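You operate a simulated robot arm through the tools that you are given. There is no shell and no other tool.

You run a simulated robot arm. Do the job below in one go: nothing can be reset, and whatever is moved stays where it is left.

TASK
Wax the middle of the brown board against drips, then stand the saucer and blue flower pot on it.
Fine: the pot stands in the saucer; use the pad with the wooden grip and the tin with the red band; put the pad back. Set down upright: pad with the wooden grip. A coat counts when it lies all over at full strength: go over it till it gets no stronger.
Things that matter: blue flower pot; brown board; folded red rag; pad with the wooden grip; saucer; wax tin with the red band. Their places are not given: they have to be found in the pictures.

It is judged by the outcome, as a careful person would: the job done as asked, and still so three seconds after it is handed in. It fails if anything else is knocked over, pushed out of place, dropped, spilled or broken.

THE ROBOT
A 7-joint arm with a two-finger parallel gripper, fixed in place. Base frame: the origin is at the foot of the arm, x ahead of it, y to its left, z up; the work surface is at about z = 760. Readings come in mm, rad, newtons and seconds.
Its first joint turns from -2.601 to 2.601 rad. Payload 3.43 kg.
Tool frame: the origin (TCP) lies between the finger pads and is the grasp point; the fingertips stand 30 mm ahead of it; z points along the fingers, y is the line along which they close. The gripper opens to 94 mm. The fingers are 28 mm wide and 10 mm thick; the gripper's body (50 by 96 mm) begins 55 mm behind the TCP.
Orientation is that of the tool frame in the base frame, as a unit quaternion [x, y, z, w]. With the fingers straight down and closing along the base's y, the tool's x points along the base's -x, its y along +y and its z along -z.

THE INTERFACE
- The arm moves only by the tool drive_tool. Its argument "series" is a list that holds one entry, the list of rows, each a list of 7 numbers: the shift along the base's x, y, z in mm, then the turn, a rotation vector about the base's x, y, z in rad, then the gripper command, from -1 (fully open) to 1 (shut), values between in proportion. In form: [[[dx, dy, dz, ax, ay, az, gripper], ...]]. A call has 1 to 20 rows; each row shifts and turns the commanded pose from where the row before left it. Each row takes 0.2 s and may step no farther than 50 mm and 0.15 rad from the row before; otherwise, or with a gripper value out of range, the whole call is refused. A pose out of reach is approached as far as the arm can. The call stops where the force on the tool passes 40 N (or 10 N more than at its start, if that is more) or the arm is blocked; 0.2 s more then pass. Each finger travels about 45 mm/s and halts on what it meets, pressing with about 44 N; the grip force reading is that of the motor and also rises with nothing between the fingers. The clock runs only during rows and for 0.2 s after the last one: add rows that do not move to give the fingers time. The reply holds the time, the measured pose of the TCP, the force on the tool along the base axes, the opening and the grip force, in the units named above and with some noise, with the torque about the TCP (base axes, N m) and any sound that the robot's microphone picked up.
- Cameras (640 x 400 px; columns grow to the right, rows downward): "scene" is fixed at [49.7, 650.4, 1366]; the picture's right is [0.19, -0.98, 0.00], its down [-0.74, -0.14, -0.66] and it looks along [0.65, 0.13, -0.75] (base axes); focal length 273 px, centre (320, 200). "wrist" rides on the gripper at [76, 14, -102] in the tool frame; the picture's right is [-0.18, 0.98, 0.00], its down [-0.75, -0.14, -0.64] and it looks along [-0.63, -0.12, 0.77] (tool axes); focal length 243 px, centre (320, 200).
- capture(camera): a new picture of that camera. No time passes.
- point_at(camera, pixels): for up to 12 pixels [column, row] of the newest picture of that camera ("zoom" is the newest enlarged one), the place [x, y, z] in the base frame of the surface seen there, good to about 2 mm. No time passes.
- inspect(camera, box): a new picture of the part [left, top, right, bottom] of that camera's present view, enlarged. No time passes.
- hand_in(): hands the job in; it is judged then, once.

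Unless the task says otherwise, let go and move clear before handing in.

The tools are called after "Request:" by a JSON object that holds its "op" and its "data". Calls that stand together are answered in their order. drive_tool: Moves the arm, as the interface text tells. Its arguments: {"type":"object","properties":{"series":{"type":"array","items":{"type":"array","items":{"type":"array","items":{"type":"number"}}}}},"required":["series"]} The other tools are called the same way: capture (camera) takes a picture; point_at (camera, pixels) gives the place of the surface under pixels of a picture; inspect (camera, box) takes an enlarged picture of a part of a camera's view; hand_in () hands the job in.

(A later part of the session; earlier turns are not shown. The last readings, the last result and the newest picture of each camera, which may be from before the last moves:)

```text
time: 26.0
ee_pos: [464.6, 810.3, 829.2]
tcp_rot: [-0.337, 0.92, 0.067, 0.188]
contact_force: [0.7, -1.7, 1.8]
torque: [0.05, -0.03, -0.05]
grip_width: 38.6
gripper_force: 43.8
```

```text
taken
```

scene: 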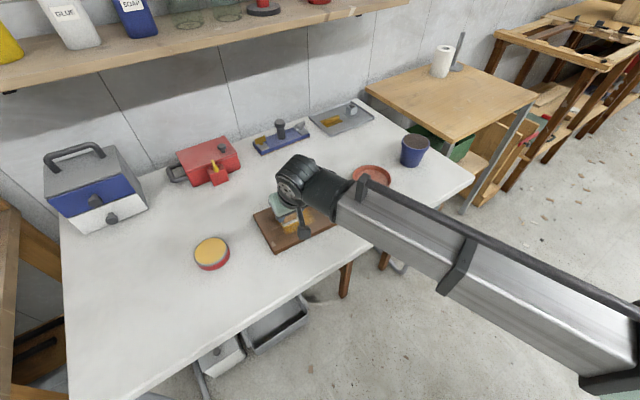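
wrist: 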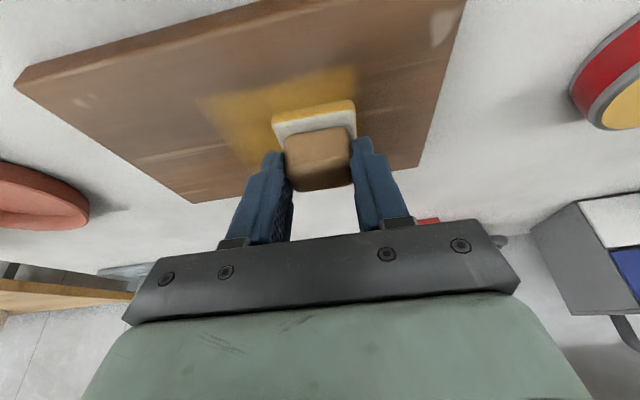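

A yellow coat is appearing behind the pad at (240,120) and the board hasn't moved. The force fell to 2 N, so I'll press slightly more and make full strokes across the middle.

Request:
{"op": "drive_tool", "data": {"series": [[[-5.2, 6.1, -0.5, 0, 0, 0, 1], [6.5, -7.6, 0, 0, 0, 0, 1], [6.5, -7.6, 0, 0, 0, 0, 1], [6.5, -7.6, 0, 0, 0, 0, 1], [6.5, -7.6, 0, 0, 0, 0, 1], [6.5, -7.6, 0, 0, 0, 0, 1], [6.5, -7.6, 0, 0, 0, 0, 1], [6.5, -7.6, 0, 0, 0, 0, 1], [6.5, -7.6, 0, 0, 0, 0, 1], [8.4, 7.15, 0, 0, 0, 0, 1], [8.4, 7.15, 0, 0, 0, 0, 1], [-6.5, 7.6, 0, 0, 0, 0, 1], [-6.5, 7.6, 0, 0, 0, 0, 1], [-6.5, 7.6, 0, 0, 0, 0, 1], [-6.5, 7.6, 0, 0, 0, 0, 1], [-6.5, 7.6, 0, 0, 0, 0, 1], [-6.5, 7.6, 0, 0, 0, 0, 1], [-6.5, 7.6, 0, 0, 0, 0, 1], [-6.5, 7.6, 0, 0, 0, 0, 1]]]}}

Request:
{"op": "capture", "data": {"camera": "wrist"}}

Request:
{"op": "capture", "data": {"camera": "scene"}}

```text
time: 30.0
ee_pos: [476.3, 830.2, 828.8]
tcp_rot: [-0.337, 0.92, 0.067, 0.188]
contact_force: [2.0, -2.5, 6.5]
torque: [0.03, -0.11, 0.0]
grip_width: 38.6
gripper_force: 43.6
```

```text
taken
```

wrist: 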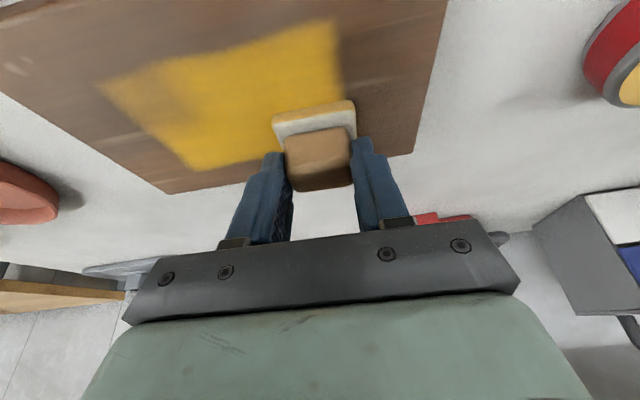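

```text
taken
```

scene: 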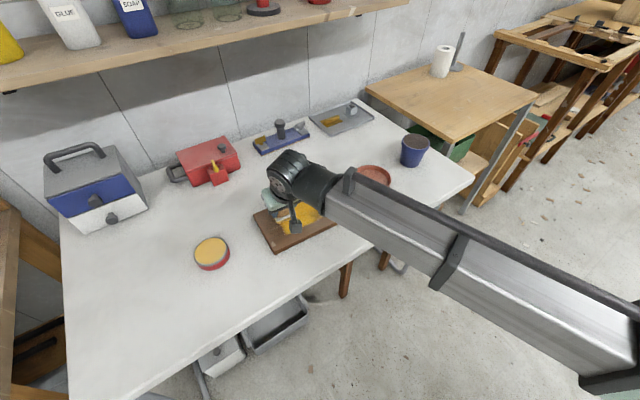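

The coat is bright and the board looks steady. Next I'll do the near-side row and the return strokes.

Request:
{"op": "drive_tool", "data": {"series": [[[-8.4, -7.15, 0, 0, 0, 0, 1], [-8.4, -7.15, 0, 0, 0, 0, 1], [-8.4, -7.15, 0, 0, 0, 0, 1], [-8.4, -7.15, 0, 0, 0, 0, 1], [6.5, -7.6, 0, 0, 0, 0, 1], [6.5, -7.6, 0, 0, 0, 0, 1], [6.5, -7.6, 0, 0, 0, 0, 1], [6.5, -7.6, 0, 0, 0, 0, 1], [6.5, -7.6, 0, 0, 0, 0, 1], [6.5, -7.6, 0, 0, 0, 0, 1], [6.5, -7.6, 0, 0, 0, 0, 1], [6.5, -7.6, 0, 0, 0, 0, 1], [8.4, 7.15, 0, 0, 0, 0, 1], [-6.5, 7.6, 0, 0, 0, 0, 1], [-6.5, 7.6, 0, 0, 0, 0, 1], [-6.5, 7.6, 0, 0, 0, 0, 1], [-6.5, 7.6, 0, 0, 0, 0, 1], [-6.5, 7.6, 0, 0, 0, 0, 1], [-6.5, 7.6, 0, 0, 0, 0, 1], [-6.5, 7.6, 0, 0, 0, 0, 1]]]}}

Request:
{"op": "capture", "data": {"camera": "wrist"}}

```text
time: 34.2
ee_pos: [456.6, 803.1, 828.7]
tcp_rot: [-0.337, 0.92, 0.067, 0.187]
contact_force: [0.8, -0.4, 2.9]
torque: [0.03, -0.03, -0.07]
grip_width: 38.4
gripper_force: 44.0
```

```text
taken
```

wrist: 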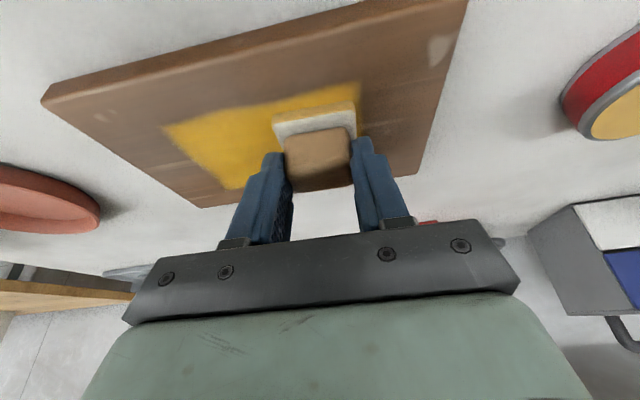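

I'll lift the pad clear and back off toward me to look at the whole coat.

Request:
{"op": "drive_tool", "data": {"series": [[[0, 0, 10, 0, 0, 0, 1], [0, 0, 20, 0, 0, 0, 1], [-15, -15, 20, 0, 0, 0, 1], [-20, -20, 20, 0, 0, 0, 1], [-20, -20, 20, 0, 0, 0, 1], [-20, -20, 20, 0, 0, 0, 1], [0, 0, 0, 0, 0, 0, 1]]]}}

Request:
{"op": "capture", "data": {"camera": "wrist"}}

Request:
{"op": "capture", "data": {"camera": "scene"}}

```text
time: 35.8
ee_pos: [382.7, 726.3, 939.8]
tcp_rot: [-0.337, 0.92, 0.067, 0.187]
contact_force: [-0.7, -0.7, -0.4]
torque: [0.01, 0.0, -0.02]
grip_width: 38.6
gripper_force: 43.9
```

```text
taken
```

wrist: 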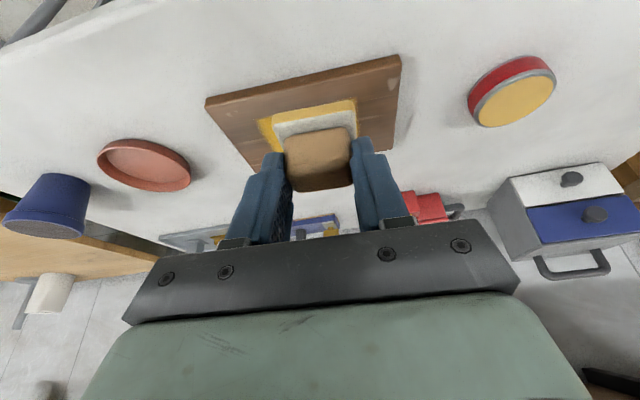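

```text
taken
```

scene: 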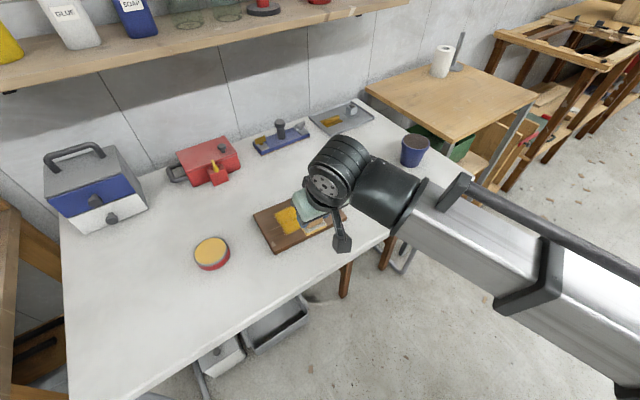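

The scene view is partly blocked by the arm. I'll move up and to the right, where the board was fully visible before.

Request:
{"op": "drive_tool", "data": {"series": [[[15, -15, 20, 0, 0, 0, 1], [15, -15, 20, 0, 0, 0, 1], [15, -15, 20, 0, 0, 0, 1], [15, -15, 20, 0, 0, 0, 1], [15, -15, 20, 0, 0, 0, 1], [15, -15, 20, 0, 0, 0, 1], [0, 0, 0, 0, 0, 0, 1]]]}}

Request:
{"op": "inspect", "data": {"camera": "scene", "box": [240, 170, 360, 260]}}

Request:
{"op": "capture", "data": {"camera": "wrist"}}

```text
time: 37.4
ee_pos: [471.1, 636.4, 1059.0]
tcp_rot: [-0.337, 0.92, 0.067, 0.187]
contact_force: [0.2, 0.3, -0.5]
torque: [0.0, -0.01, 0.03]
grip_width: 38.7
gripper_force: 44.3
```

```text
4.44 times, centred on (300, 215) of scene
```

zoom: 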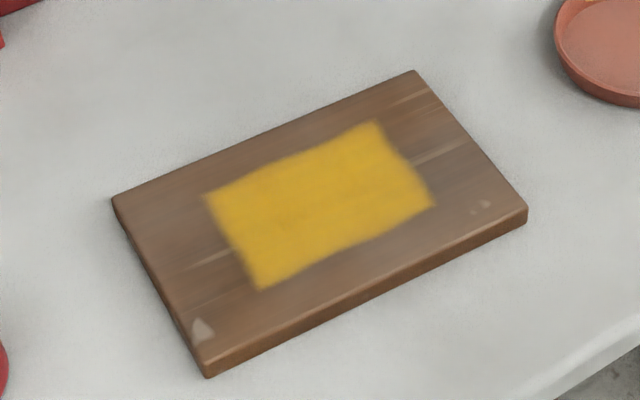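

```text
taken
```

wrist: 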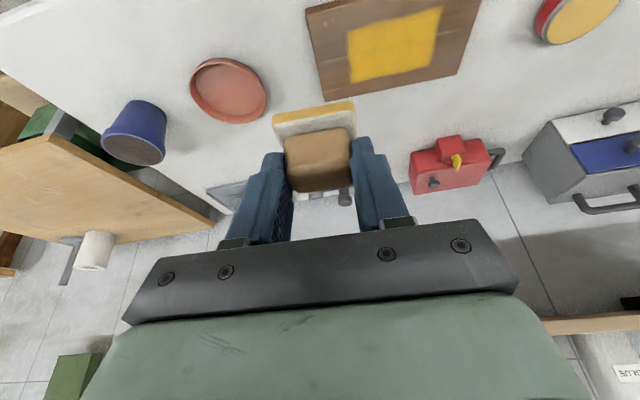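

The board's corners are unchanged, and the coat forms a centred patch with slightly softer edges. I'll measure the patch against the board.

Request:
{"op": "point_at", "data": {"camera": "zoom", "pixels": [[207, 195], [378, 122], [433, 205], [258, 290], [320, 205], [118, 200], [415, 75], [524, 208], [208, 365], [290, 158], [345, 248], [400, 158]]}}

Request:
{"op": "inspect", "data": {"camera": "scene", "box": [270, 190, 330, 230]}}

Request:
{"op": "inspect", "data": {"camera": "wrist", "box": [300, 0, 490, 150]}}

```text
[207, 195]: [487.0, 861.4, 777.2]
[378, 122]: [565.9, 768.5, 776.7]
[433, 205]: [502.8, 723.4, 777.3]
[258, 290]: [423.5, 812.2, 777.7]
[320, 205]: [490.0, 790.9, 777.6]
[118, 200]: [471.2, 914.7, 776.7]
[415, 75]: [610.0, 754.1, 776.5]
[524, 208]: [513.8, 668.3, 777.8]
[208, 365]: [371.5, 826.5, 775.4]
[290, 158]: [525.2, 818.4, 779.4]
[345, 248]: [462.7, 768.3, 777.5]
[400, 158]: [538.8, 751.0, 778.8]
```

```text
10.00 times, centred on (300, 210) of scene
```

zoom: 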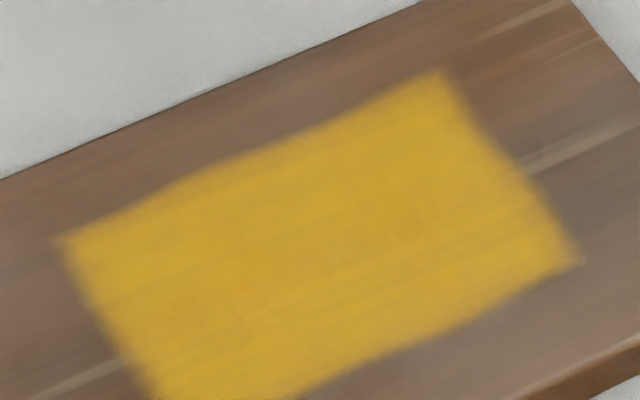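

```text
2.67 times, centred on (395, 75) of wrist
```

zoom: 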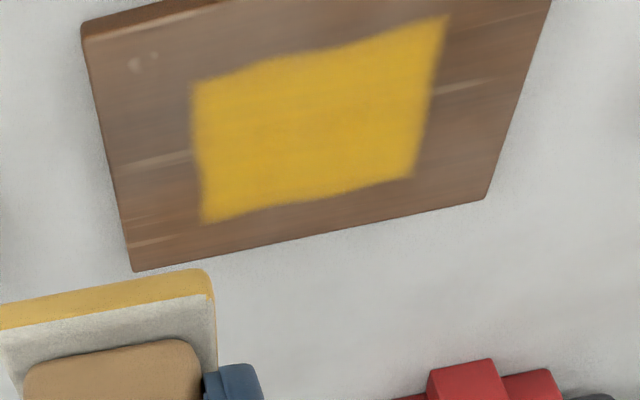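

The coat spans about 122×80 mm, centred at (495,791). I'll check the saucer's size, since the coat should at least cover where it will stand, before doing the next passes.

Request:
{"op": "inspect", "data": {"camera": "scene", "box": [340, 155, 404, 205]}}

```text
8.00 times, centred on (372, 180) of scene
```

zoom: 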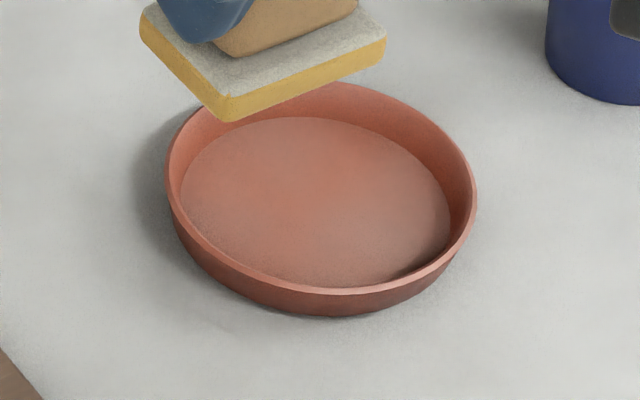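

Request:
{"op": "point_at", "data": {"camera": "zoom", "pixels": [[169, 170], [473, 190], [350, 290], [340, 85], [190, 180], [450, 210], [320, 275], [320, 122], [320, 200], [250, 272], [440, 125], [300, 300]]}}

```text
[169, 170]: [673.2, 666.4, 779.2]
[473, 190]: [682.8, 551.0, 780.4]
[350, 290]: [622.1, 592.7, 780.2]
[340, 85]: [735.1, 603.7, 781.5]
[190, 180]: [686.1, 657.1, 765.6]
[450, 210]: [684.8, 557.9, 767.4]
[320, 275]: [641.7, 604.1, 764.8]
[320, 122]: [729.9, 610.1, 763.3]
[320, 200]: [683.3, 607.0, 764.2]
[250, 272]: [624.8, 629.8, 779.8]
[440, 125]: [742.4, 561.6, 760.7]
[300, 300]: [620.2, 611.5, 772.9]
```

The saucer is about 116 mm across at the rim, centred at (678.5,608), with its rim at z 780. I'll widen the coat to about 140×100 mm centred on the board, starting at the near-right corner.

Request:
{"op": "drive_tool", "data": {"series": [[[2.9, 15.6, -34, 0, 0, 0, 1], [2.9, 15.6, -34, 0, 0, 0, 1], [2.9, 15.6, -34, 0, 0, 0, 1], [2.9, 15.6, -34, 0, 0, 0, 1], [2.9, 15.6, -34, 0, 0, 0, 1], [3, 15.7, -34, 0, 0, 0, 1], [0, 0, -10, 0, 0, 0, 1], [0, 0, -10, 0, 0, 0, 1], [0, 0, -3, 0, 0, 0, 1], [0, 0, 0, 0, 0, 0, 1]]]}}

Request:
{"op": "capture", "data": {"camera": "wrist"}}

```text
time: 39.6
ee_pos: [489.4, 729.1, 832.0]
tcp_rot: [-0.336, 0.921, 0.067, 0.187]
contact_force: [-0.5, -0.4, 0.9]
torque: [0.04, 0.02, 0.0]
grip_width: 38.7
gripper_force: 43.8
```

```text
taken
```

wrist: 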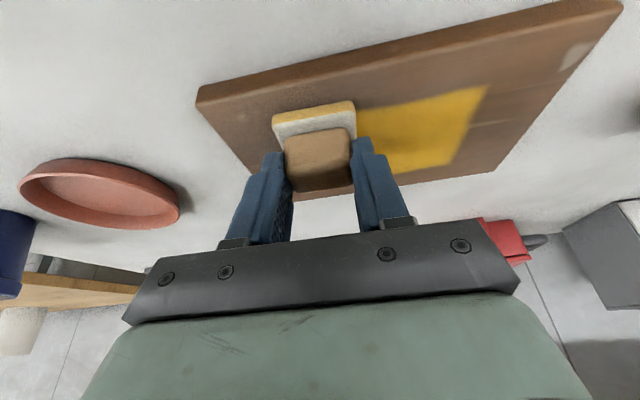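

Request:
{"op": "drive_tool", "data": {"series": [[[0, 0, -2, 0, 0, 0, 1], [0, 0, -1.4, 0, 0, 0, 1], [-6.63, 7.75, 0, 0, 0, 0, 1], [-6.63, 7.75, 0, 0, 0, 0, 1], [-6.63, 7.75, 0, 0, 0, 0, 1], [-6.63, 7.75, 0, 0, 0, 0, 1], [-6.63, 7.75, 0, 0, 0, 0, 1], [-6.63, 7.75, 0, 0, 0, 0, 1], [-6.63, 7.75, 0, 0, 0, 0, 1], [-6.63, 7.75, 0, 0, 0, 0, 1], [-6.63, 7.75, 0, 0, 0, 0, 1], [11.4, 9.75, 0, 0, 0, 0, 1], [7.46, -8.72, 0, 0, 0, 0, 1], [7.46, -8.72, 0, 0, 0, 0, 1], [7.46, -8.72, 0, 0, 0, 0, 1], [7.46, -8.72, 0, 0, 0, 0, 1], [7.46, -8.72, 0, 0, 0, 0, 1], [7.46, -8.72, 0, 0, 0, 0, 1], [7.46, -8.72, 0, 0, 0, 0, 1], [7.46, -8.72, 0, 0, 0, 0, 1]]]}}

```text
time: 43.8
ee_pos: [502.6, 741.0, 828.6]
tcp_rot: [-0.336, 0.921, 0.067, 0.187]
contact_force: [0.2, 0.6, -0.7]
torque: [0.05, 0.01, -0.03]
grip_width: 38.7
gripper_force: 44.2
```

No contact force at this end, so the arm rides slightly high here. I'll press down a little to find contact.

Request:
{"op": "drive_tool", "data": {"series": [[[0, 0, -0.6, 0, 0, 0, 1], [0, 0, 0, 0, 0, 0, 1]]]}}

```text
time: 44.4
ee_pos: [500.0, 740.1, 829.1]
tcp_rot: [-0.336, 0.92, 0.067, 0.188]
contact_force: [0.8, -2.4, 4.7]
torque: [-0.03, -0.02, 0.0]
grip_width: 38.8
gripper_force: 43.8
```

Request:
{"op": "drive_tool", "data": {"series": [[[0, 0, -0.4, 0, 0, 0, 1], [-6.63, 7.75, 0, 0, 0, 0, 1], [-6.63, 7.75, 0, 0, 0, 0, 1], [-6.63, 7.75, 0, 0, 0, 0, 1], [-6.63, 7.75, 0, 0, 0, 0, 1], [-6.63, 7.75, 0, 0, 0, 0, 1], [-6.63, 7.75, 0, 0, 0, 0, 1], [-6.63, 7.75, 0, 0, 0, 0, 1], [-6.63, 7.75, 0, 0, 0, 0, 1], [-6.63, 7.75, 0, 0, 0, 0, 1], [11.4, 9.75, 0, 0, 0, 0, 1], [7.46, -8.72, 0, 0, 0, 0, 1], [7.46, -8.72, 0, 0, 0, 0, 1], [7.46, -8.72, 0, 0, 0, 0, 1], [7.46, -8.72, 0, 0, 0, 0, 1], [7.46, -8.72, 0, 0, 0, 0, 1], [7.46, -8.72, 0, 0, 0, 0, 1], [7.46, -8.72, 0, 0, 0, 0, 1], [7.46, -8.72, 0, 0, 0, 0, 1]]]}}

Request:
{"op": "capture", "data": {"camera": "wrist"}}

```text
time: 48.4
ee_pos: [511.0, 750.1, 827.3]
tcp_rot: [-0.337, 0.92, 0.067, 0.187]
contact_force: [-4.8, 3.0, 13.4]
torque: [0.32, 0.0, 0.09]
grip_width: 38.7
gripper_force: 44.3
```

```text
taken
```

wrist: 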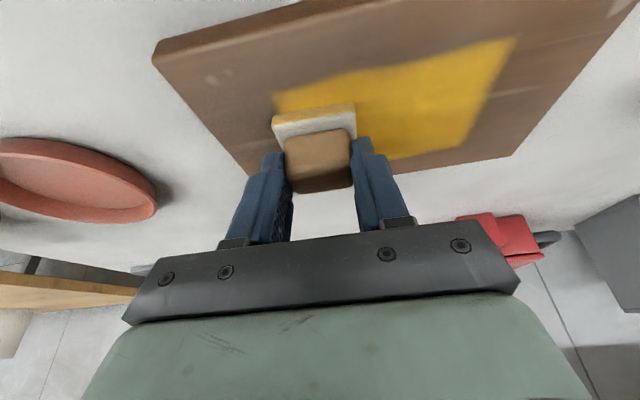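

Force is 13 N and the coat extends well. I'll continue with the far-side rows.

Request:
{"op": "drive_tool", "data": {"series": [[[11.4, 9.75, 0.3, 0, 0, 0, 1], [-6.63, 7.75, 0, 0, 0, 0, 1], [-6.63, 7.75, 0, 0, 0, 0, 1], [-6.63, 7.75, 0, 0, 0, 0, 1], [-6.63, 7.75, 0, 0, 0, 0, 1], [-6.63, 7.75, 0, 0, 0, 0, 1], [-6.63, 7.75, 0, 0, 0, 0, 1], [-6.63, 7.75, 0, 0, 0, 0, 1], [-6.63, 7.75, 0, 0, 0, 0, 1], [-6.63, 7.75, 0, 0, 0, 0, 1], [11.4, 9.75, 0, 0, 0, 0, 1], [7.46, -8.72, 0, 0, 0, 0, 1], [7.46, -8.72, 0, 0, 0, 0, 1], [7.46, -8.72, 0, 0, 0, 0, 1], [7.46, -8.72, 0, 0, 0, 0, 1], [7.46, -8.72, 0, 0, 0, 0, 1], [7.46, -8.72, 0, 0, 0, 0, 1], [7.46, -8.72, 0, 0, 0, 0, 1], [7.46, -8.72, 0, 0, 0, 0, 1]]]}}

Request:
{"op": "capture", "data": {"camera": "wrist"}}

```text
time: 52.4
ee_pos: [536.3, 771.3, 827.5]
tcp_rot: [-0.335, 0.921, 0.068, 0.188]
contact_force: [-3.7, 4.7, 13.6]
torque: [0.19, 0.02, 0.02]
grip_width: 38.5
gripper_force: 44.0
```

```text
taken
```

wrist: 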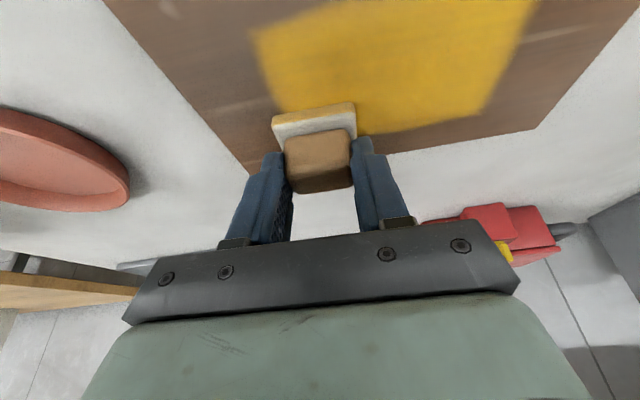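

I'll repeat this far row back, then lift and return to the tin to reload the pad.

Request:
{"op": "drive_tool", "data": {"series": [[[-6.63, 7.75, 0, 0, 0, 0, 1], [-6.63, 7.75, 0, 0, 0, 0, 1], [-6.63, 7.75, 0, 0, 0, 0, 1], [-6.63, 7.75, 0, 0, 0, 0, 1], [-6.63, 7.75, 0, 0, 0, 0, 1], [-6.63, 7.75, 0, 0, 0, 0, 1], [-6.63, 7.75, 0, 0, 0, 0, 1], [-6.63, 7.75, 0, 0, 0, 0, 1], [-6.66, 7.75, 0, 0, 0, 0, 1], [0, 0, 10, 0, 0, 0, 1], [0, 0, 20, 0, 0, 0, 1], [0, 0, 22, 0, 0, 0, 1], [-24, 21.6, 0, 0, 0, 0, 1], [-24, 21.6, 0, 0, 0, 0, 1], [-24, 21.6, 0, 0, 0, 0, 1], [-24, 21.6, 0, 0, 0, 0, 1], [-24, 21.7, 0, 0, 0, 0, 1], [-23.5, 21.8, 0, 0, 0, 0, 1], [0, 0, 0, 0, 0, 0, 1]]]}}

Request:
{"op": "capture", "data": {"camera": "wrist"}}

Request:
{"op": "capture", "data": {"camera": "scene"}}

```text
time: 56.4
ee_pos: [333.0, 971.7, 881.3]
tcp_rot: [-0.337, 0.92, 0.067, 0.188]
contact_force: [-0.1, -0.4, -0.7]
torque: [0.01, -0.02, -0.02]
grip_width: 38.5
gripper_force: 43.7
```

```text
taken
```

wrist: 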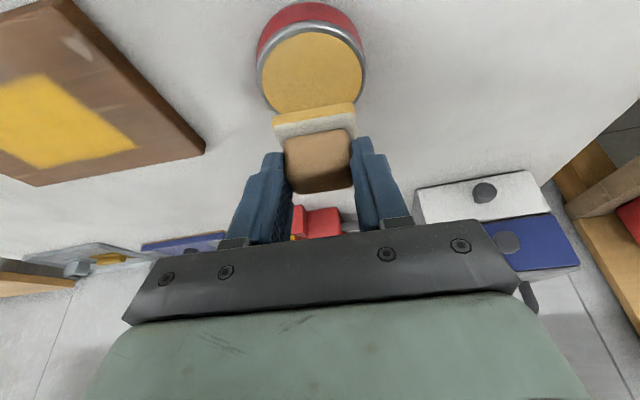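

```text
taken
```

scene: 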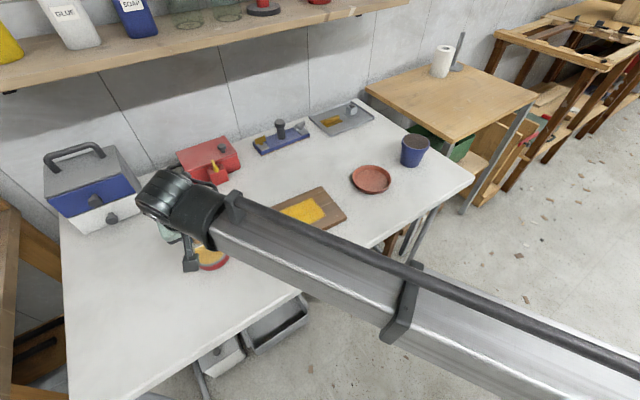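

I'm back over the tin with the arm about 2 mm off from before, so I'll correct by (-1,-2), dip again, and lift.

Request:
{"op": "drive_tool", "data": {"series": [[[-1, -2, -10, 0, 0, 0, 1], [0, 0, -12, 0, 0, 0, 1], [0, 0, -10, 0, 0, 0, 1], [0, 0, -4, 0, 0, 0, 1], [0, 0, -2, 0, 0, 0, 1], [0, 0, -1, 0, 0, 0, 1], [0, 0, -0.7, 0, 0, 0, 1], [0, 0, 0, 0, 0, 0, 1]]]}}

Request:
{"op": "inspect", "data": {"camera": "wrist", "box": [240, 40, 400, 200]}}

```text
time: 58.2
ee_pos: [332.2, 968.7, 839.6]
tcp_rot: [-0.336, 0.92, 0.068, 0.188]
contact_force: [0.3, 0.1, 0.1]
torque: [-0.01, 0.0, 0.02]
grip_width: 38.7
gripper_force: 44.0
```

```text
2.50 times, centred on (320, 120) of wrist
```

zoom: 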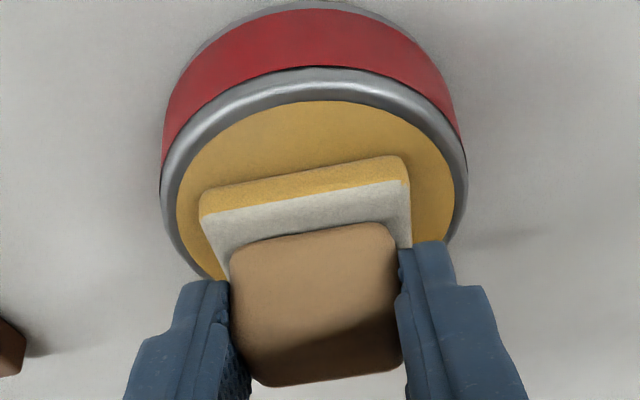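

No contact yet, so the pad has likely seated about 1.5 mm higher in the grip. I'll lower in small steps.

Request:
{"op": "drive_tool", "data": {"series": [[[0, 0, -0.8, 0, 0, 0, 1], [0, 0, -0.6, 0, 0, 0, 1], [0, 0, -0.5, 0, 0, 0, 1], [0, 0, 0, 0, 0, 0, 1]]]}}

```text
time: 59.2
ee_pos: [333.5, 969.1, 838.7]
tcp_rot: [-0.337, 0.92, 0.067, 0.188]
contact_force: [-1.4, -1.2, 12.5]
torque: [0.06, 0.0, 0.01]
grip_width: 38.5
gripper_force: 44.0
```

Contact at 12.5 N. I'll dwell, lift, and go to the near-left corner of the coat for the next full pass.

Request:
{"op": "drive_tool", "data": {"series": [[[0, 0, 0, 0, 0, 0, 1], [0, 0, 0, 0, 0, 0, 1], [0, 0, 0, 0, 0, 0, 1], [0, 0, 6, 0, 0, 0, 1], [0, 0, 16, 0, 0, 0, 1], [0, 0, 20, 0, 0, 0, 1], [16.5, -27.8, 0, 0, 0, 0, 1], [16.5, -27.8, 0, 0, 0, 0, 1], [16.5, -27.8, 0, 0, 0, 0, 1], [16.5, -27.8, 0, 0, 0, 0, 1], [16.5, -27.8, 0, 0, 0, 0, 1], [16.3, -27.7, 0, 0, 0, 0, 1], [0, 0, -20, 0, 0, 0, 1], [0, 0, -18, 0, 0, 0, 1], [0, 0, -10, 0, 0, 0, 1], [0, 0, -2, 0, 0, 0, 1], [0, 0, 0, 0, 0, 0, 1]]]}}

Request:
{"op": "capture", "data": {"camera": "wrist"}}

```text
time: 62.8
ee_pos: [432.2, 801.6, 829.0]
tcp_rot: [-0.337, 0.92, 0.069, 0.188]
contact_force: [0.6, 0.1, 0.0]
torque: [-0.02, 0.0, -0.01]
grip_width: 38.3
gripper_force: 43.7
```

```text
taken
```

wrist: 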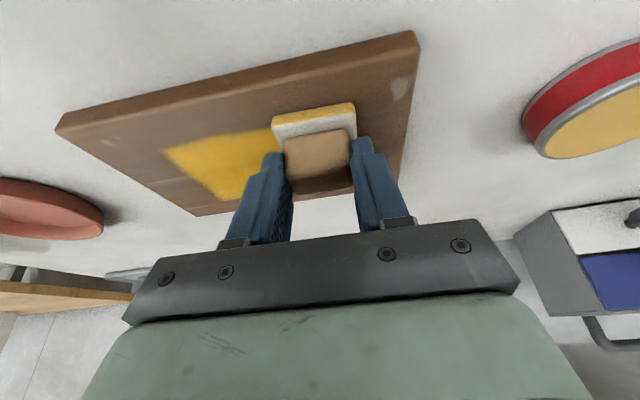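

Request:
{"op": "drive_tool", "data": {"series": [[[0, 0, -1.2, 0, 0, 0, 1], [0, 0, -0.8, 0, 0, 0, 1], [0, 0, -0.6, 0, 0, 0, 1], [0, 0, 0, 0, 0, 0, 1]]]}}

```text
time: 63.8
ee_pos: [431.4, 803.1, 827.2]
tcp_rot: [-0.337, 0.92, 0.067, 0.187]
contact_force: [-0.5, -0.1, -0.6]
torque: [-0.01, 0.0, -0.03]
grip_width: 38.7
gripper_force: 43.9
```

Request:
{"op": "drive_tool", "data": {"series": [[[0, 0, -0.6, 0, 0, 0, 1], [0, 0, -0.5, 0, 0, 0, 1], [0, 0, 0, 0, 0, 0, 1]]]}}

```text
time: 64.6
ee_pos: [430.3, 803.0, 827.4]
tcp_rot: [-0.337, 0.92, 0.068, 0.188]
contact_force: [-0.6, -0.8, 15.5]
torque: [0.07, -0.01, 0.01]
grip_width: 38.6
gripper_force: 43.3
```

Contact at 15 N. I'll run the rows across with this pressure.

Request:
{"op": "drive_tool", "data": {"series": [[[7.46, -8.72, 0.3, 0, 0, 0, 1], [7.46, -8.72, 0, 0, 0, 0, 1], [7.46, -8.72, 0, 0, 0, 0, 1], [7.46, -8.72, 0, 0, 0, 0, 1], [7.46, -8.72, 0, 0, 0, 0, 1], [7.46, -8.72, 0, 0, 0, 0, 1], [7.46, -8.72, 0, 0, 0, 0, 1], [7.46, -8.72, 0, 0, 0, 0, 1], [0, 0, 0, 0, 0, 0, 1], [-7.46, 8.72, 0, 0, 0, 0, 1], [-7.46, 8.72, 0, 0, 0, 0, 1], [-7.46, 8.72, 0, 0, 0, 0, 1], [-7.46, 8.72, 0, 0, 0, 0, 1], [-7.46, 8.72, 0, 0, 0, 0, 1], [-7.46, 8.72, 0, 0, 0, 0, 1], [-7.46, 8.72, 0, 0, 0, 0, 1], [-7.46, 8.72, 0, 0, 0, 0, 1], [0, 0, 0, 0, 0, 0, 1]]]}}

Request:
{"op": "capture", "data": {"camera": "wrist"}}

```text
time: 68.4
ee_pos: [432.5, 801.0, 826.5]
tcp_rot: [-0.337, 0.92, 0.068, 0.187]
contact_force: [5.2, -6.0, 22.3]
torque: [-0.05, -0.35, -0.13]
grip_width: 38.7
gripper_force: 44.4
```

```text
taken
```

wrist: 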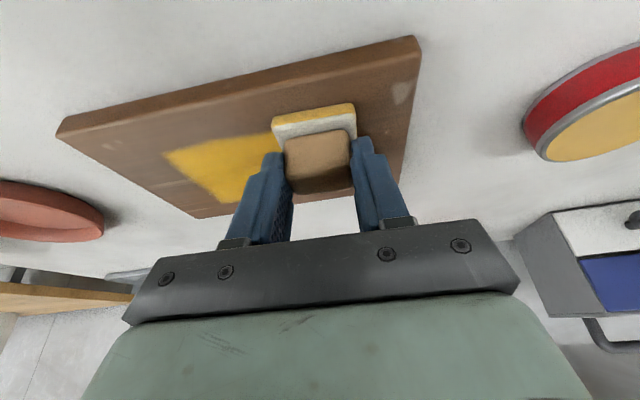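

Request:
{"op": "drive_tool", "data": {"series": [[[11.4, 9.75, 0.4, 0, 0, 0, 1], [7.46, -8.72, 0, 0, 0, 0, 1], [7.46, -8.72, 0, 0, 0, 0, 1], [7.46, -8.72, 0, 0, 0, 0, 1], [7.46, -8.72, 0, 0, 0, 0, 1], [7.46, -8.72, 0, 0, 0, 0, 1], [7.46, -8.72, 0, 0, 0, 0, 1], [7.46, -8.72, 0, 0, 0, 0, 1], [7.46, -8.72, 0, 0, 0, 0, 1], [11.4, 9.75, 0, 0, 0, 0, 1], [-7.46, 8.72, 0, 0, 0, 0, 1], [-7.46, 8.72, 0, 0, 0, 0, 1], [-7.46, 8.72, 0, 0, 0, 0, 1], [-7.46, 8.72, 0, 0, 0, 0, 1], [-7.46, 8.72, 0, 0, 0, 0, 1], [-7.46, 8.72, 0, 0, 0, 0, 1], [-7.46, 8.72, 0, 0, 0, 0, 1], [-7.46, 8.72, 0, 0, 0, 0, 1], [0, 0, 0, 0, 0, 0, 1]]]}}

Request:
{"op": "capture", "data": {"camera": "wrist"}}

```text
time: 72.4
ee_pos: [455.0, 822.0, 826.7]
tcp_rot: [-0.336, 0.921, 0.066, 0.188]
contact_force: [2.2, -2.5, 9.8]
torque: [0.03, -0.1, -0.06]
grip_width: 38.6
gripper_force: 44.0
```

```text
taken
```

wrist: 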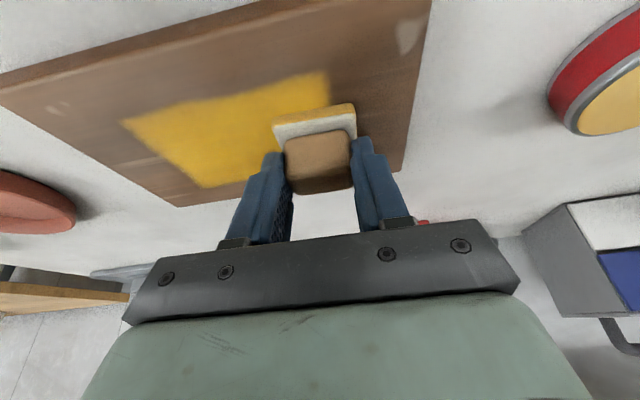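

Request:
{"op": "drive_tool", "data": {"series": [[[11.4, 9.75, 0, 0, 0, 0, 1], [7.46, -8.72, 0, 0, 0, 0, 1], [7.46, -8.72, 0, 0, 0, 0, 1], [7.46, -8.72, 0, 0, 0, 0, 1], [7.46, -8.72, 0, 0, 0, 0, 1], [7.46, -8.72, 0, 0, 0, 0, 1], [7.46, -8.72, 0, 0, 0, 0, 1], [7.46, -8.72, 0, 0, 0, 0, 1], [7.46, -8.72, 0, 0, 0, 0, 1], [11.4, 9.75, 0, 0, 0, 0, 1], [-7.46, 8.72, 0, 0, 0, 0, 1], [-7.46, 8.72, 0, 0, 0, 0, 1], [-7.46, 8.72, 0, 0, 0, 0, 1], [-7.46, 8.72, 0, 0, 0, 0, 1], [-7.46, 8.72, 0, 0, 0, 0, 1], [-7.46, 8.72, 0, 0, 0, 0, 1], [-7.46, 8.72, 0, 0, 0, 0, 1], [-7.46, 8.72, 0, 0, 0, 0, 1], [0, 0, 0, 0, 0, 0, 1]]]}}

Request:
{"op": "capture", "data": {"camera": "wrist"}}

```text
time: 76.4
ee_pos: [475.9, 842.3, 826.5]
tcp_rot: [-0.337, 0.92, 0.067, 0.188]
contact_force: [-0.3, 1.0, -0.6]
torque: [0.02, -0.01, 0.0]
grip_width: 38.7
gripper_force: 43.5
```

```text
taken
```

wrist: 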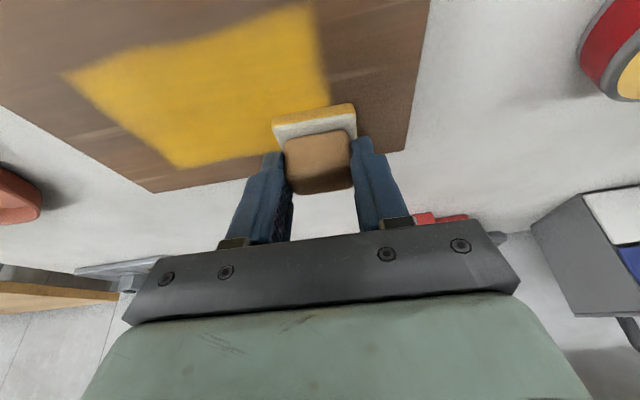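

No contact force at the far-left end. I'll press down until contact and repeat the far row both ways.

Request:
{"op": "drive_tool", "data": {"series": [[[0, 0, -0.6, 0, 0, 0, 1], [0, 0, -0.5, 0, 0, 0, 1], [0, 0, 0, 0, 0, 0, 1]]]}}

```text
time: 77.2
ee_pos: [476.7, 841.7, 826.8]
tcp_rot: [-0.336, 0.921, 0.067, 0.187]
contact_force: [-0.5, -3.3, 10.6]
torque: [-0.06, 0.09, 0.01]
grip_width: 38.9
gripper_force: 44.4
```

Request:
{"op": "drive_tool", "data": {"series": [[[7.46, -8.72, 0, 0, 0, 0, 1], [7.46, -8.72, 0, 0, 0, 0, 1], [7.46, -8.72, 0, 0, 0, 0, 1], [7.46, -8.72, 0, 0, 0, 0, 1], [7.46, -8.72, 0, 0, 0, 0, 1], [7.46, -8.72, 0, 0, 0, 0, 1], [7.46, -8.72, 0, 0, 0, 0, 1], [7.46, -8.72, 0, 0, 0, 0, 1], [0, 0, 0, 0, 0, 0, 1], [-7.46, 8.72, 0, 0, 0, 0, 1], [-7.46, 8.72, 0, 0, 0, 0, 1], [-7.46, 8.72, 0, 0, 0, 0, 1], [-7.46, 8.72, 0, 0, 0, 0, 1], [-7.46, 8.72, 0, 0, 0, 0, 1], [-7.46, 8.72, 0, 0, 0, 0, 1], [-7.46, 8.72, 0, 0, 0, 0, 1], [-7.46, 8.72, 0, 0, 0, 0, 1], [0, 0, 0, 0, 0, 0, 1]]]}}

Request:
{"op": "capture", "data": {"camera": "wrist"}}

```text
time: 81.0
ee_pos: [476.8, 842.6, 826.4]
tcp_rot: [-0.335, 0.921, 0.066, 0.187]
contact_force: [6.1, -6.2, 24.4]
torque: [-0.07, -0.33, -0.11]
grip_width: 38.5
gripper_force: 43.6
```

```text
taken
```

wrist: 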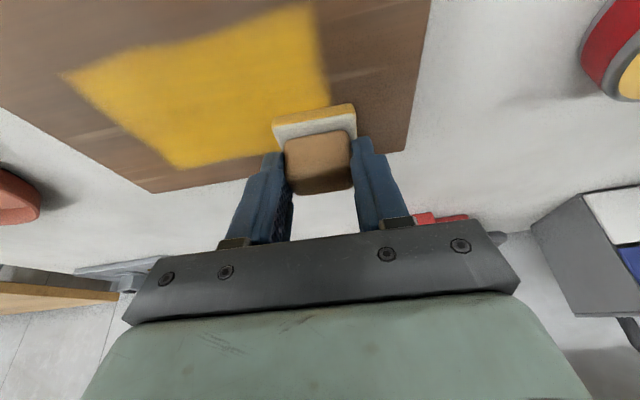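

I'll lift and go to the earlier vantage point to compare the coat.

Request:
{"op": "drive_tool", "data": {"series": [[[0, 0, 15, 0, 0, 0, 1], [0, -20, 30, 0, 0, 0, 1], [-0.5, -30, 32, 0, 0, 0, 1], [-0.5, -30, 32, 0, 0, 0, 1], [-0.5, -30, 32, 0, 0, 0, 1], [-0.5, -30, 32, 0, 0, 0, 1], [-0.5, -30, 32, 0, 0, 0, 1], [-0.5, -32, 28, 0, 0, 0, 1], [0, 0, 0, 0, 0, 0, 1]]]}}

Request:
{"op": "inspect", "data": {"camera": "scene", "box": [240, 170, 360, 260]}}

Request:
{"op": "inspect", "data": {"camera": "scene", "box": [270, 190, 330, 230]}}

Request:
{"op": "inspect", "data": {"camera": "wrist", "box": [300, 0, 490, 150]}}

```text
time: 83.0
ee_pos: [473.2, 641.0, 1056.5]
tcp_rot: [-0.336, 0.92, 0.067, 0.188]
contact_force: [-1.1, 0.2, 0.0]
torque: [0.03, -0.03, 0.02]
grip_width: 38.7
gripper_force: 44.0
```

```text
4.44 times, centred on (300, 215) of scene
```

zoom: 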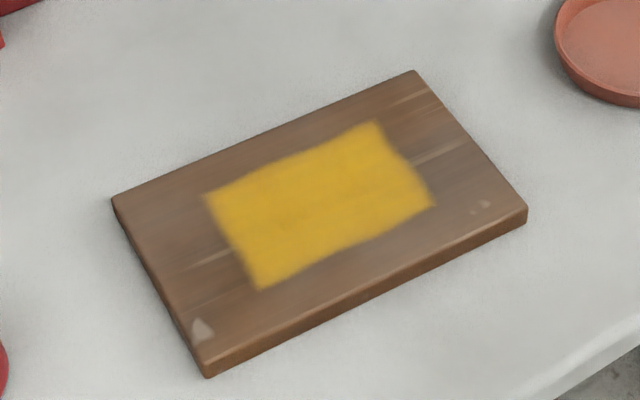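

```text
10.00 times, centred on (300, 210) of scene
```

zoom: 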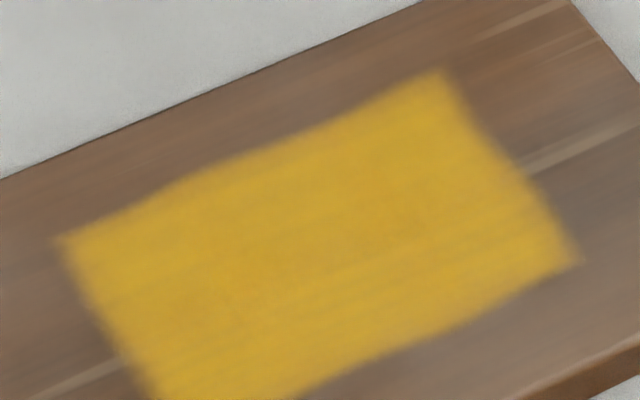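

```text
2.67 times, centred on (395, 75) of wrist
```

zoom: 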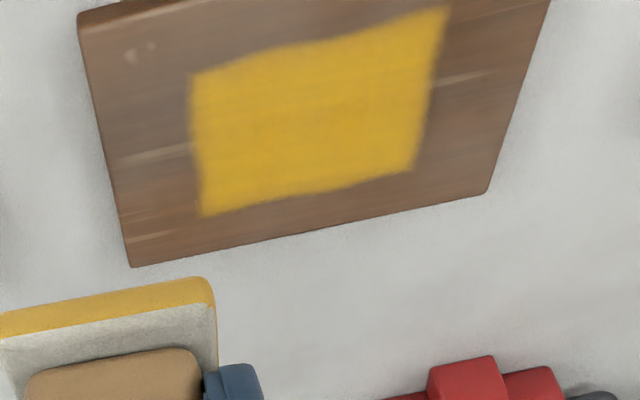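

The coat keeps the same outline, so this patch is the full "middle" and it is covered throughout. It looks slightly more even than before. I'll reload once more and do another cross-wise pass to confirm it gets no stronger.

Request:
{"op": "drive_tool", "data": {"series": [[[-14, 33, -17, 0, 0, 0, 1], [-14, 33, -17, 0, 0, 0, 1], [-14, 33, -18, 0, 0, 0, 1], [-14, 33, -18, 0, 0, 0, 1], [-14, 33, -18, 0, 0, 0, 1], [-14, 33, -18, 0, 0, 0, 1], [-14, 33, -18, 0, 0, 0, 1], [-14, 33, -18, 0, 0, 0, 1], [-14.5, 33, -18, 0, 0, 0, 1], [-15, 33, -18.5, 0, 0, 0, 1], [0, 0, 0, 0, 0, 0, 1], [0, 0, 0, 0, 0, 0, 1]]]}}

Request:
{"op": "inspect", "data": {"camera": "wrist", "box": [240, 0, 400, 200]}}

```text
time: 85.6
ee_pos: [331.9, 970.3, 879.8]
tcp_rot: [-0.337, 0.92, 0.068, 0.187]
contact_force: [-0.1, -0.1, -1.2]
torque: [-0.02, 0.02, 0.05]
grip_width: 38.9
gripper_force: 43.9
```

```text
2.00 times, centred on (320, 100) of wrist
```

zoom: 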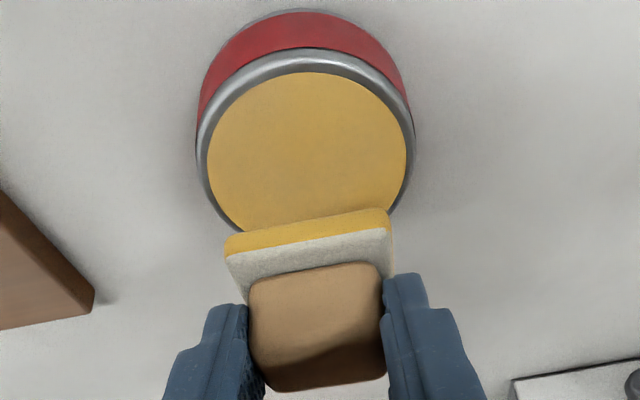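

Over the tin again. I'll lower to just above the wax, then step down to contact.

Request:
{"op": "drive_tool", "data": {"series": [[[0, 0, -12, 0, 0, 0, 1], [0, 0, -14, 0, 0, 0, 1], [0, 0, -10, 0, 0, 0, 1], [0, 0, -4, 0, 0, 0, 1], [0, 0, -1, 0, 0, 0, 1], [0, 0, -0.8, 0, 0, 0, 1], [0, 0, -0.7, 0, 0, 0, 1], [0, 0, -0.5, 0, 0, 0, 1], [0, 0, 0, 0, 0, 0, 1]]]}}

```text
time: 87.6
ee_pos: [334.2, 968.4, 838.0]
tcp_rot: [-0.337, 0.92, 0.068, 0.188]
contact_force: [0.0, -2.1, 13.1]
torque: [-0.09, 0.05, -0.02]
grip_width: 38.6
gripper_force: 43.6
```

Request:
{"op": "drive_tool", "data": {"series": [[[0, 0, 0, 0, 0, 0, 1], [0, 0, 0, 0, 0, 0, 1], [0, 0, 0, 0, 0, 0, 1], [0, 0, 7, 0, 0, 0, 1], [0, 0, 16, 0, 0, 0, 1], [0, 0, 20, 0, 0, 0, 1], [17.7, -27.65, 0, 0, 0, 0, 1], [17.7, -27.65, 0, 0, 0, 0, 1], [17.7, -27.65, 0, 0, 0, 0, 1], [17.7, -27.65, 0, 0, 0, 0, 1], [17.7, -27.65, 0, 0, 0, 0, 1], [17.5, -27.65, 0, 0, 0, 0, 1], [0, 0, -20, 0, 0, 0, 1], [0, 0, -20, 0, 0, 0, 1], [0, 0, -11, 0, 0, 0, 1], [0, 0, -1.5, 0, 0, 0, 1], [0, 0, -0.8, 0, 0, 0, 1], [0, 0, -0.6, 0, 0, 0, 1], [0, 0, 0, 0, 0, 0, 1]]]}}

```text
time: 91.6
ee_pos: [438.8, 803.4, 826.2]
tcp_rot: [-0.336, 0.92, 0.067, 0.188]
contact_force: [0.6, -2.6, 5.7]
torque: [-0.04, 0.05, 0.01]
grip_width: 38.6
gripper_force: 44.0
```

Contact at 6 N. I'll do cross-wise strokes from the left side toward the right.

Request:
{"op": "drive_tool", "data": {"series": [[[9.12, 7.8, -0.4, 0, 0, 0, 1], [9.12, 7.8, 0, 0, 0, 0, 1], [9.12, 7.8, 0, 0, 0, 0, 1], [9.12, 7.8, 0, 0, 0, 0, 1], [6.83, -7.98, 0, 0, 0, 0, 1], [6.83, -7.98, 0, 0, 0, 0, 1], [-9.12, -7.8, 0, 0, 0, 0, 1], [-9.12, -7.8, 0, 0, 0, 0, 1], [-9.12, -7.8, 0, 0, 0, 0, 1], [-9.12, -7.8, 0, 0, 0, 0, 1], [6.83, -7.98, 0, 0, 0, 0, 1], [6.83, -7.98, 0, 0, 0, 0, 1], [9.12, 7.8, 0, 0, 0, 0, 1], [9.12, 7.8, 0, 0, 0, 0, 1], [9.12, 7.8, 0, 0, 0, 0, 1], [9.12, 7.8, 0, 0, 0, 0, 1], [0, 0, 0, 0, 0, 0, 1]]]}}

Request:
{"op": "capture", "data": {"camera": "wrist"}}

```text
time: 95.2
ee_pos: [501.9, 803.9, 826.0]
tcp_rot: [-0.335, 0.921, 0.066, 0.188]
contact_force: [-3.3, -4.2, 18.0]
torque: [-0.08, 0.08, 0.03]
grip_width: 38.6
gripper_force: 44.2
```

```text
taken
```

wrist: 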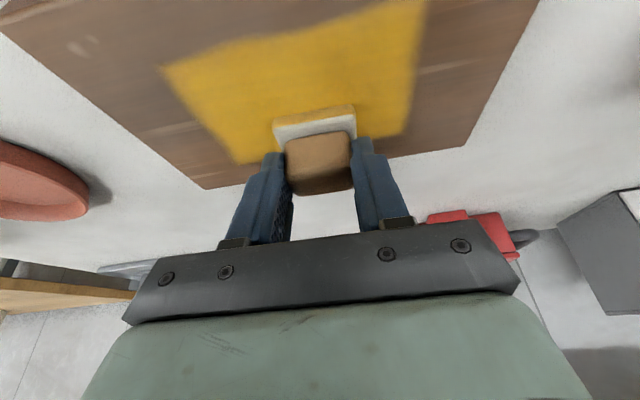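

Request:
{"op": "drive_tool", "data": {"series": [[[6.83, -7.98, 0.2, 0, 0, 0, 1], [6.83, -7.98, 0, 0, 0, 0, 1], [-9.12, -7.8, 0, 0, 0, 0, 1], [-9.12, -7.8, 0, 0, 0, 0, 1], [-9.12, -7.8, 0, 0, 0, 0, 1], [-9.12, -7.8, 0, 0, 0, 0, 1], [6.83, -7.98, 0, 0, 0, 0, 1], [6.83, -7.98, 0, 0, 0, 0, 1], [9.12, 7.8, 0, 0, 0, 0, 1], [9.12, 7.8, 0, 0, 0, 0, 1], [9.12, 7.8, 0, 0, 0, 0, 1], [9.12, 7.8, 0, 0, 0, 0, 1], [-7.8, 9.12, 0, 0, 0, 0, 1], [-7.8, 9.12, 0, 0, 0, 0, 1], [-7.8, 9.12, 0, 0, 0, 0, 1], [-7.8, 9.12, 0, 0, 0, 0, 1], [-7.8, 9.12, 0, 0, 0, 0, 1], [-7.8, 9.12, 0, 0, 0, 0, 1], [-7.8, 9.12, 0, 0, 0, 0, 1], [0, 0, 0, 0, 0, 0, 1]]]}}

Request:
{"op": "capture", "data": {"camera": "wrist"}}

```text
time: 99.4
ee_pos: [474.3, 835.9, 827.0]
tcp_rot: [-0.337, 0.92, 0.068, 0.188]
contact_force: [2.6, -3.0, 15.1]
torque: [-0.01, -0.11, -0.03]
grip_width: 38.7
gripper_force: 43.9
```

```text
taken
```

wrist: 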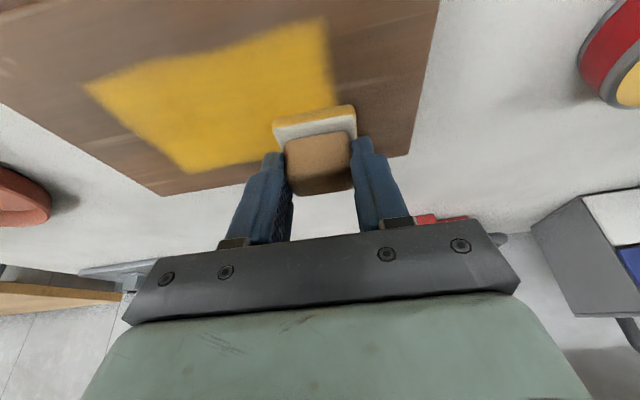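

Forces are healthy along the far row. I'll finish with the near row and the centre row.

Request:
{"op": "drive_tool", "data": {"series": [[[-9.12, -7.8, 0, 0, 0, 0, 1], [-9.12, -7.8, 0, 0, 0, 0, 1], [-9.12, -7.8, 0, 0, 0, 0, 1], [-9.12, -7.8, 0, 0, 0, 0, 1], [7.8, -9.12, 0, 0, 0, 0, 1], [7.8, -9.12, 0, 0, 0, 0, 1], [7.8, -9.12, 0, 0, 0, 0, 1], [7.8, -9.12, 0, 0, 0, 0, 1], [7.8, -9.12, 0, 0, 0, 0, 1], [7.8, -9.12, 0, 0, 0, 0, 1], [7.8, -9.12, 0, 0, 0, 0, 1], [9.12, 7.8, 0, 0, 0, 0, 1], [9.12, 7.8, 0, 0, 0, 0, 1], [-7.8, 9.12, 0, 0, 0, 0, 1], [-7.8, 9.12, 0, 0, 0, 0, 1], [-7.8, 9.12, 0, 0, 0, 0, 1], [-7.8, 9.12, 0, 0, 0, 0, 1], [-7.8, 9.12, 0, 0, 0, 0, 1], [-7.8, 9.12, 0, 0, 0, 0, 1], [-7.8, 9.12, 0, 0, 0, 0, 1]]]}}

Request:
{"op": "drive_tool", "data": {"series": [[[0, 0, 15, 0, 0, 0, 1], [0, -10, 30, 0, 0, 0, 1], [1, -28, 32, 0, 0, 0, 1], [1, -28, 32, 0, 0, 0, 1], [1, -28, 32, 0, 0, 0, 1], [1, -28, 32, 0, 0, 0, 1], [1, -28, 32, 0, 0, 0, 1], [1, -32, 28, 0, 0, 0, 1], [0, 0, 0, 0, 0, 0, 1]]]}}

Request:
{"op": "inspect", "data": {"camera": "scene", "box": [240, 170, 360, 260]}}

Request:
{"op": "inspect", "data": {"camera": "scene", "box": [270, 190, 330, 230]}}

```text
time: 103.6
ee_pos: [455.8, 819.2, 826.3]
tcp_rot: [-0.336, 0.921, 0.067, 0.188]
contact_force: [6.9, -6.6, 27.8]
torque: [-0.14, -0.19, -0.05]
grip_width: 38.7
gripper_force: 44.1
```

```text
time: 105.6
ee_pos: [462.4, 634.1, 1058.6]
tcp_rot: [-0.338, 0.92, 0.067, 0.188]
contact_force: [-0.8, -0.5, -0.5]
torque: [-0.05, 0.02, 0.02]
grip_width: 38.6
gripper_force: 44.3
```

```text
4.44 times, centred on (300, 215) of scene
```

zoom: 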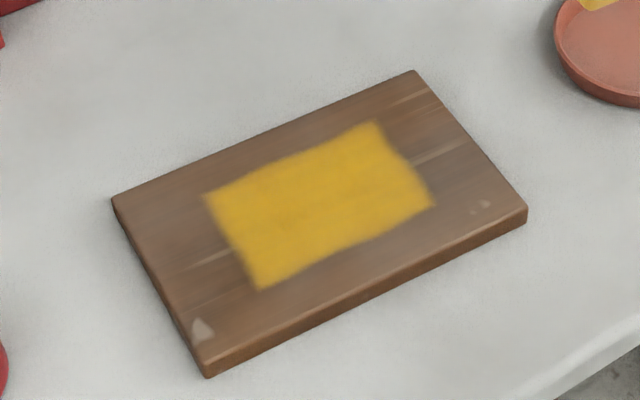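

```text
10.00 times, centred on (300, 210) of scene
```

zoom: 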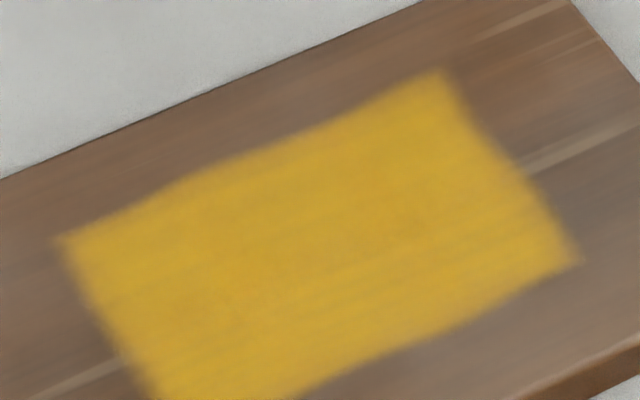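

The coat looks identical to the last pass, so it gets no stronger, and the board hasn't moved. Next I'll return the pad to its original spot, going first to above (204,1043).

Request:
{"op": "drive_tool", "data": {"series": [[[-21.44, 34, -15.7, 0, 0, 0, 1], [-21.44, 34, -15.7, 0, 0, 0, 1], [-21.44, 34, -15.7, 0, 0, 0, 1], [-21.44, 34, -15.7, 0, 0, 0, 1], [-21.44, 34, -15.7, 0, 0, 0, 1], [-21.44, 34, -15.7, 0, 0, 0, 1], [-21.44, 34, -15.7, 0, 0, 0, 1], [-21.44, 34, -15.7, 0, 0, 0, 1], [-21.44, 34, -15.7, 0, 0, 0, 1], [-21.44, 34, -15.7, 0, 0, 0, 1], [-21.44, 34, -15.7, 0, 0, 0, 1], [-21.46, 34.3, -16.2, 0, 0, 0, 1], [0, 0, 0, 0, 0, 0, 1], [0, 0, 0, 0, 0, 0, 1]]]}}

Request:
{"op": "capture", "data": {"camera": "wrist"}}

Request:
{"op": "capture", "data": {"camera": "scene"}}

```text
time: 108.6
ee_pos: [205.0, 1046.2, 869.8]
tcp_rot: [-0.337, 0.92, 0.068, 0.187]
contact_force: [0.4, -0.5, -0.6]
torque: [0.0, 0.03, 0.02]
grip_width: 38.9
gripper_force: 44.4
```

```text
taken
```

wrist: 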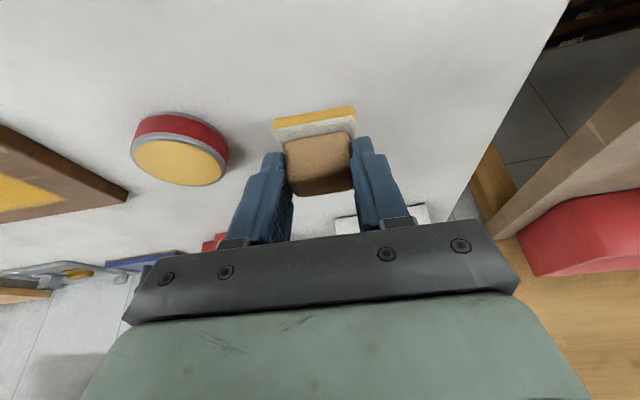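

```text
taken
```

scene: 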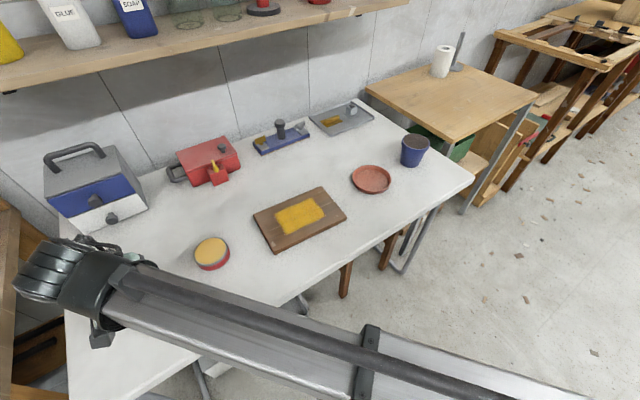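

The arm is about 3 mm further in y than at pick-up, so I'll correct that, then descend to just above the table.

Request:
{"op": "drive_tool", "data": {"series": [[[-0.3, -3, -15, 0, 0, 0, 1], [0, 0, -15, 0, 0, 0, 1], [0, 0, -15, 0, 0, 0, 1], [0, 0, -8, 0, 0, 0, 1], [0, 0, -4, 0, 0, 0, 1], [0, 0, 0, 0, 0, 0, 1], [0, 0, 0, 0, 0, 0, 1]]]}}

Request:
{"op": "inspect", "data": {"camera": "wrist", "box": [220, 70, 420, 215]}}

```text
time: 110.2
ee_pos: [205.2, 1042.3, 814.4]
tcp_rot: [-0.337, 0.92, 0.066, 0.188]
contact_force: [0.1, 0.9, 0.3]
torque: [-0.02, 0.02, 0.01]
grip_width: 38.8
gripper_force: 44.1
```

```text
2.76 times, centred on (320, 142) of wrist
```

zoom: 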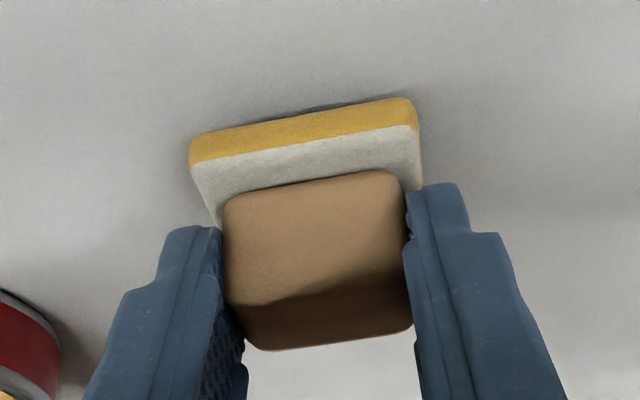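

Request:
{"op": "drive_tool", "data": {"series": [[[0, 0, -1.5, 0, 0, 0, 1], [0, 0, -1, 0, 0, 0, 1], [0, 0, -0.8, 0, 0, 0, 1], [0, 0, -0.5, 0, 0, 0, 1], [0, 0, 0, 0, 0, 0, 1]]]}}

```text
time: 111.4
ee_pos: [205.1, 1042.8, 808.6]
tcp_rot: [-0.337, 0.92, 0.068, 0.187]
contact_force: [0.0, -0.3, 0.0]
torque: [0.05, 0.0, -0.02]
grip_width: 38.6
gripper_force: 44.4
```

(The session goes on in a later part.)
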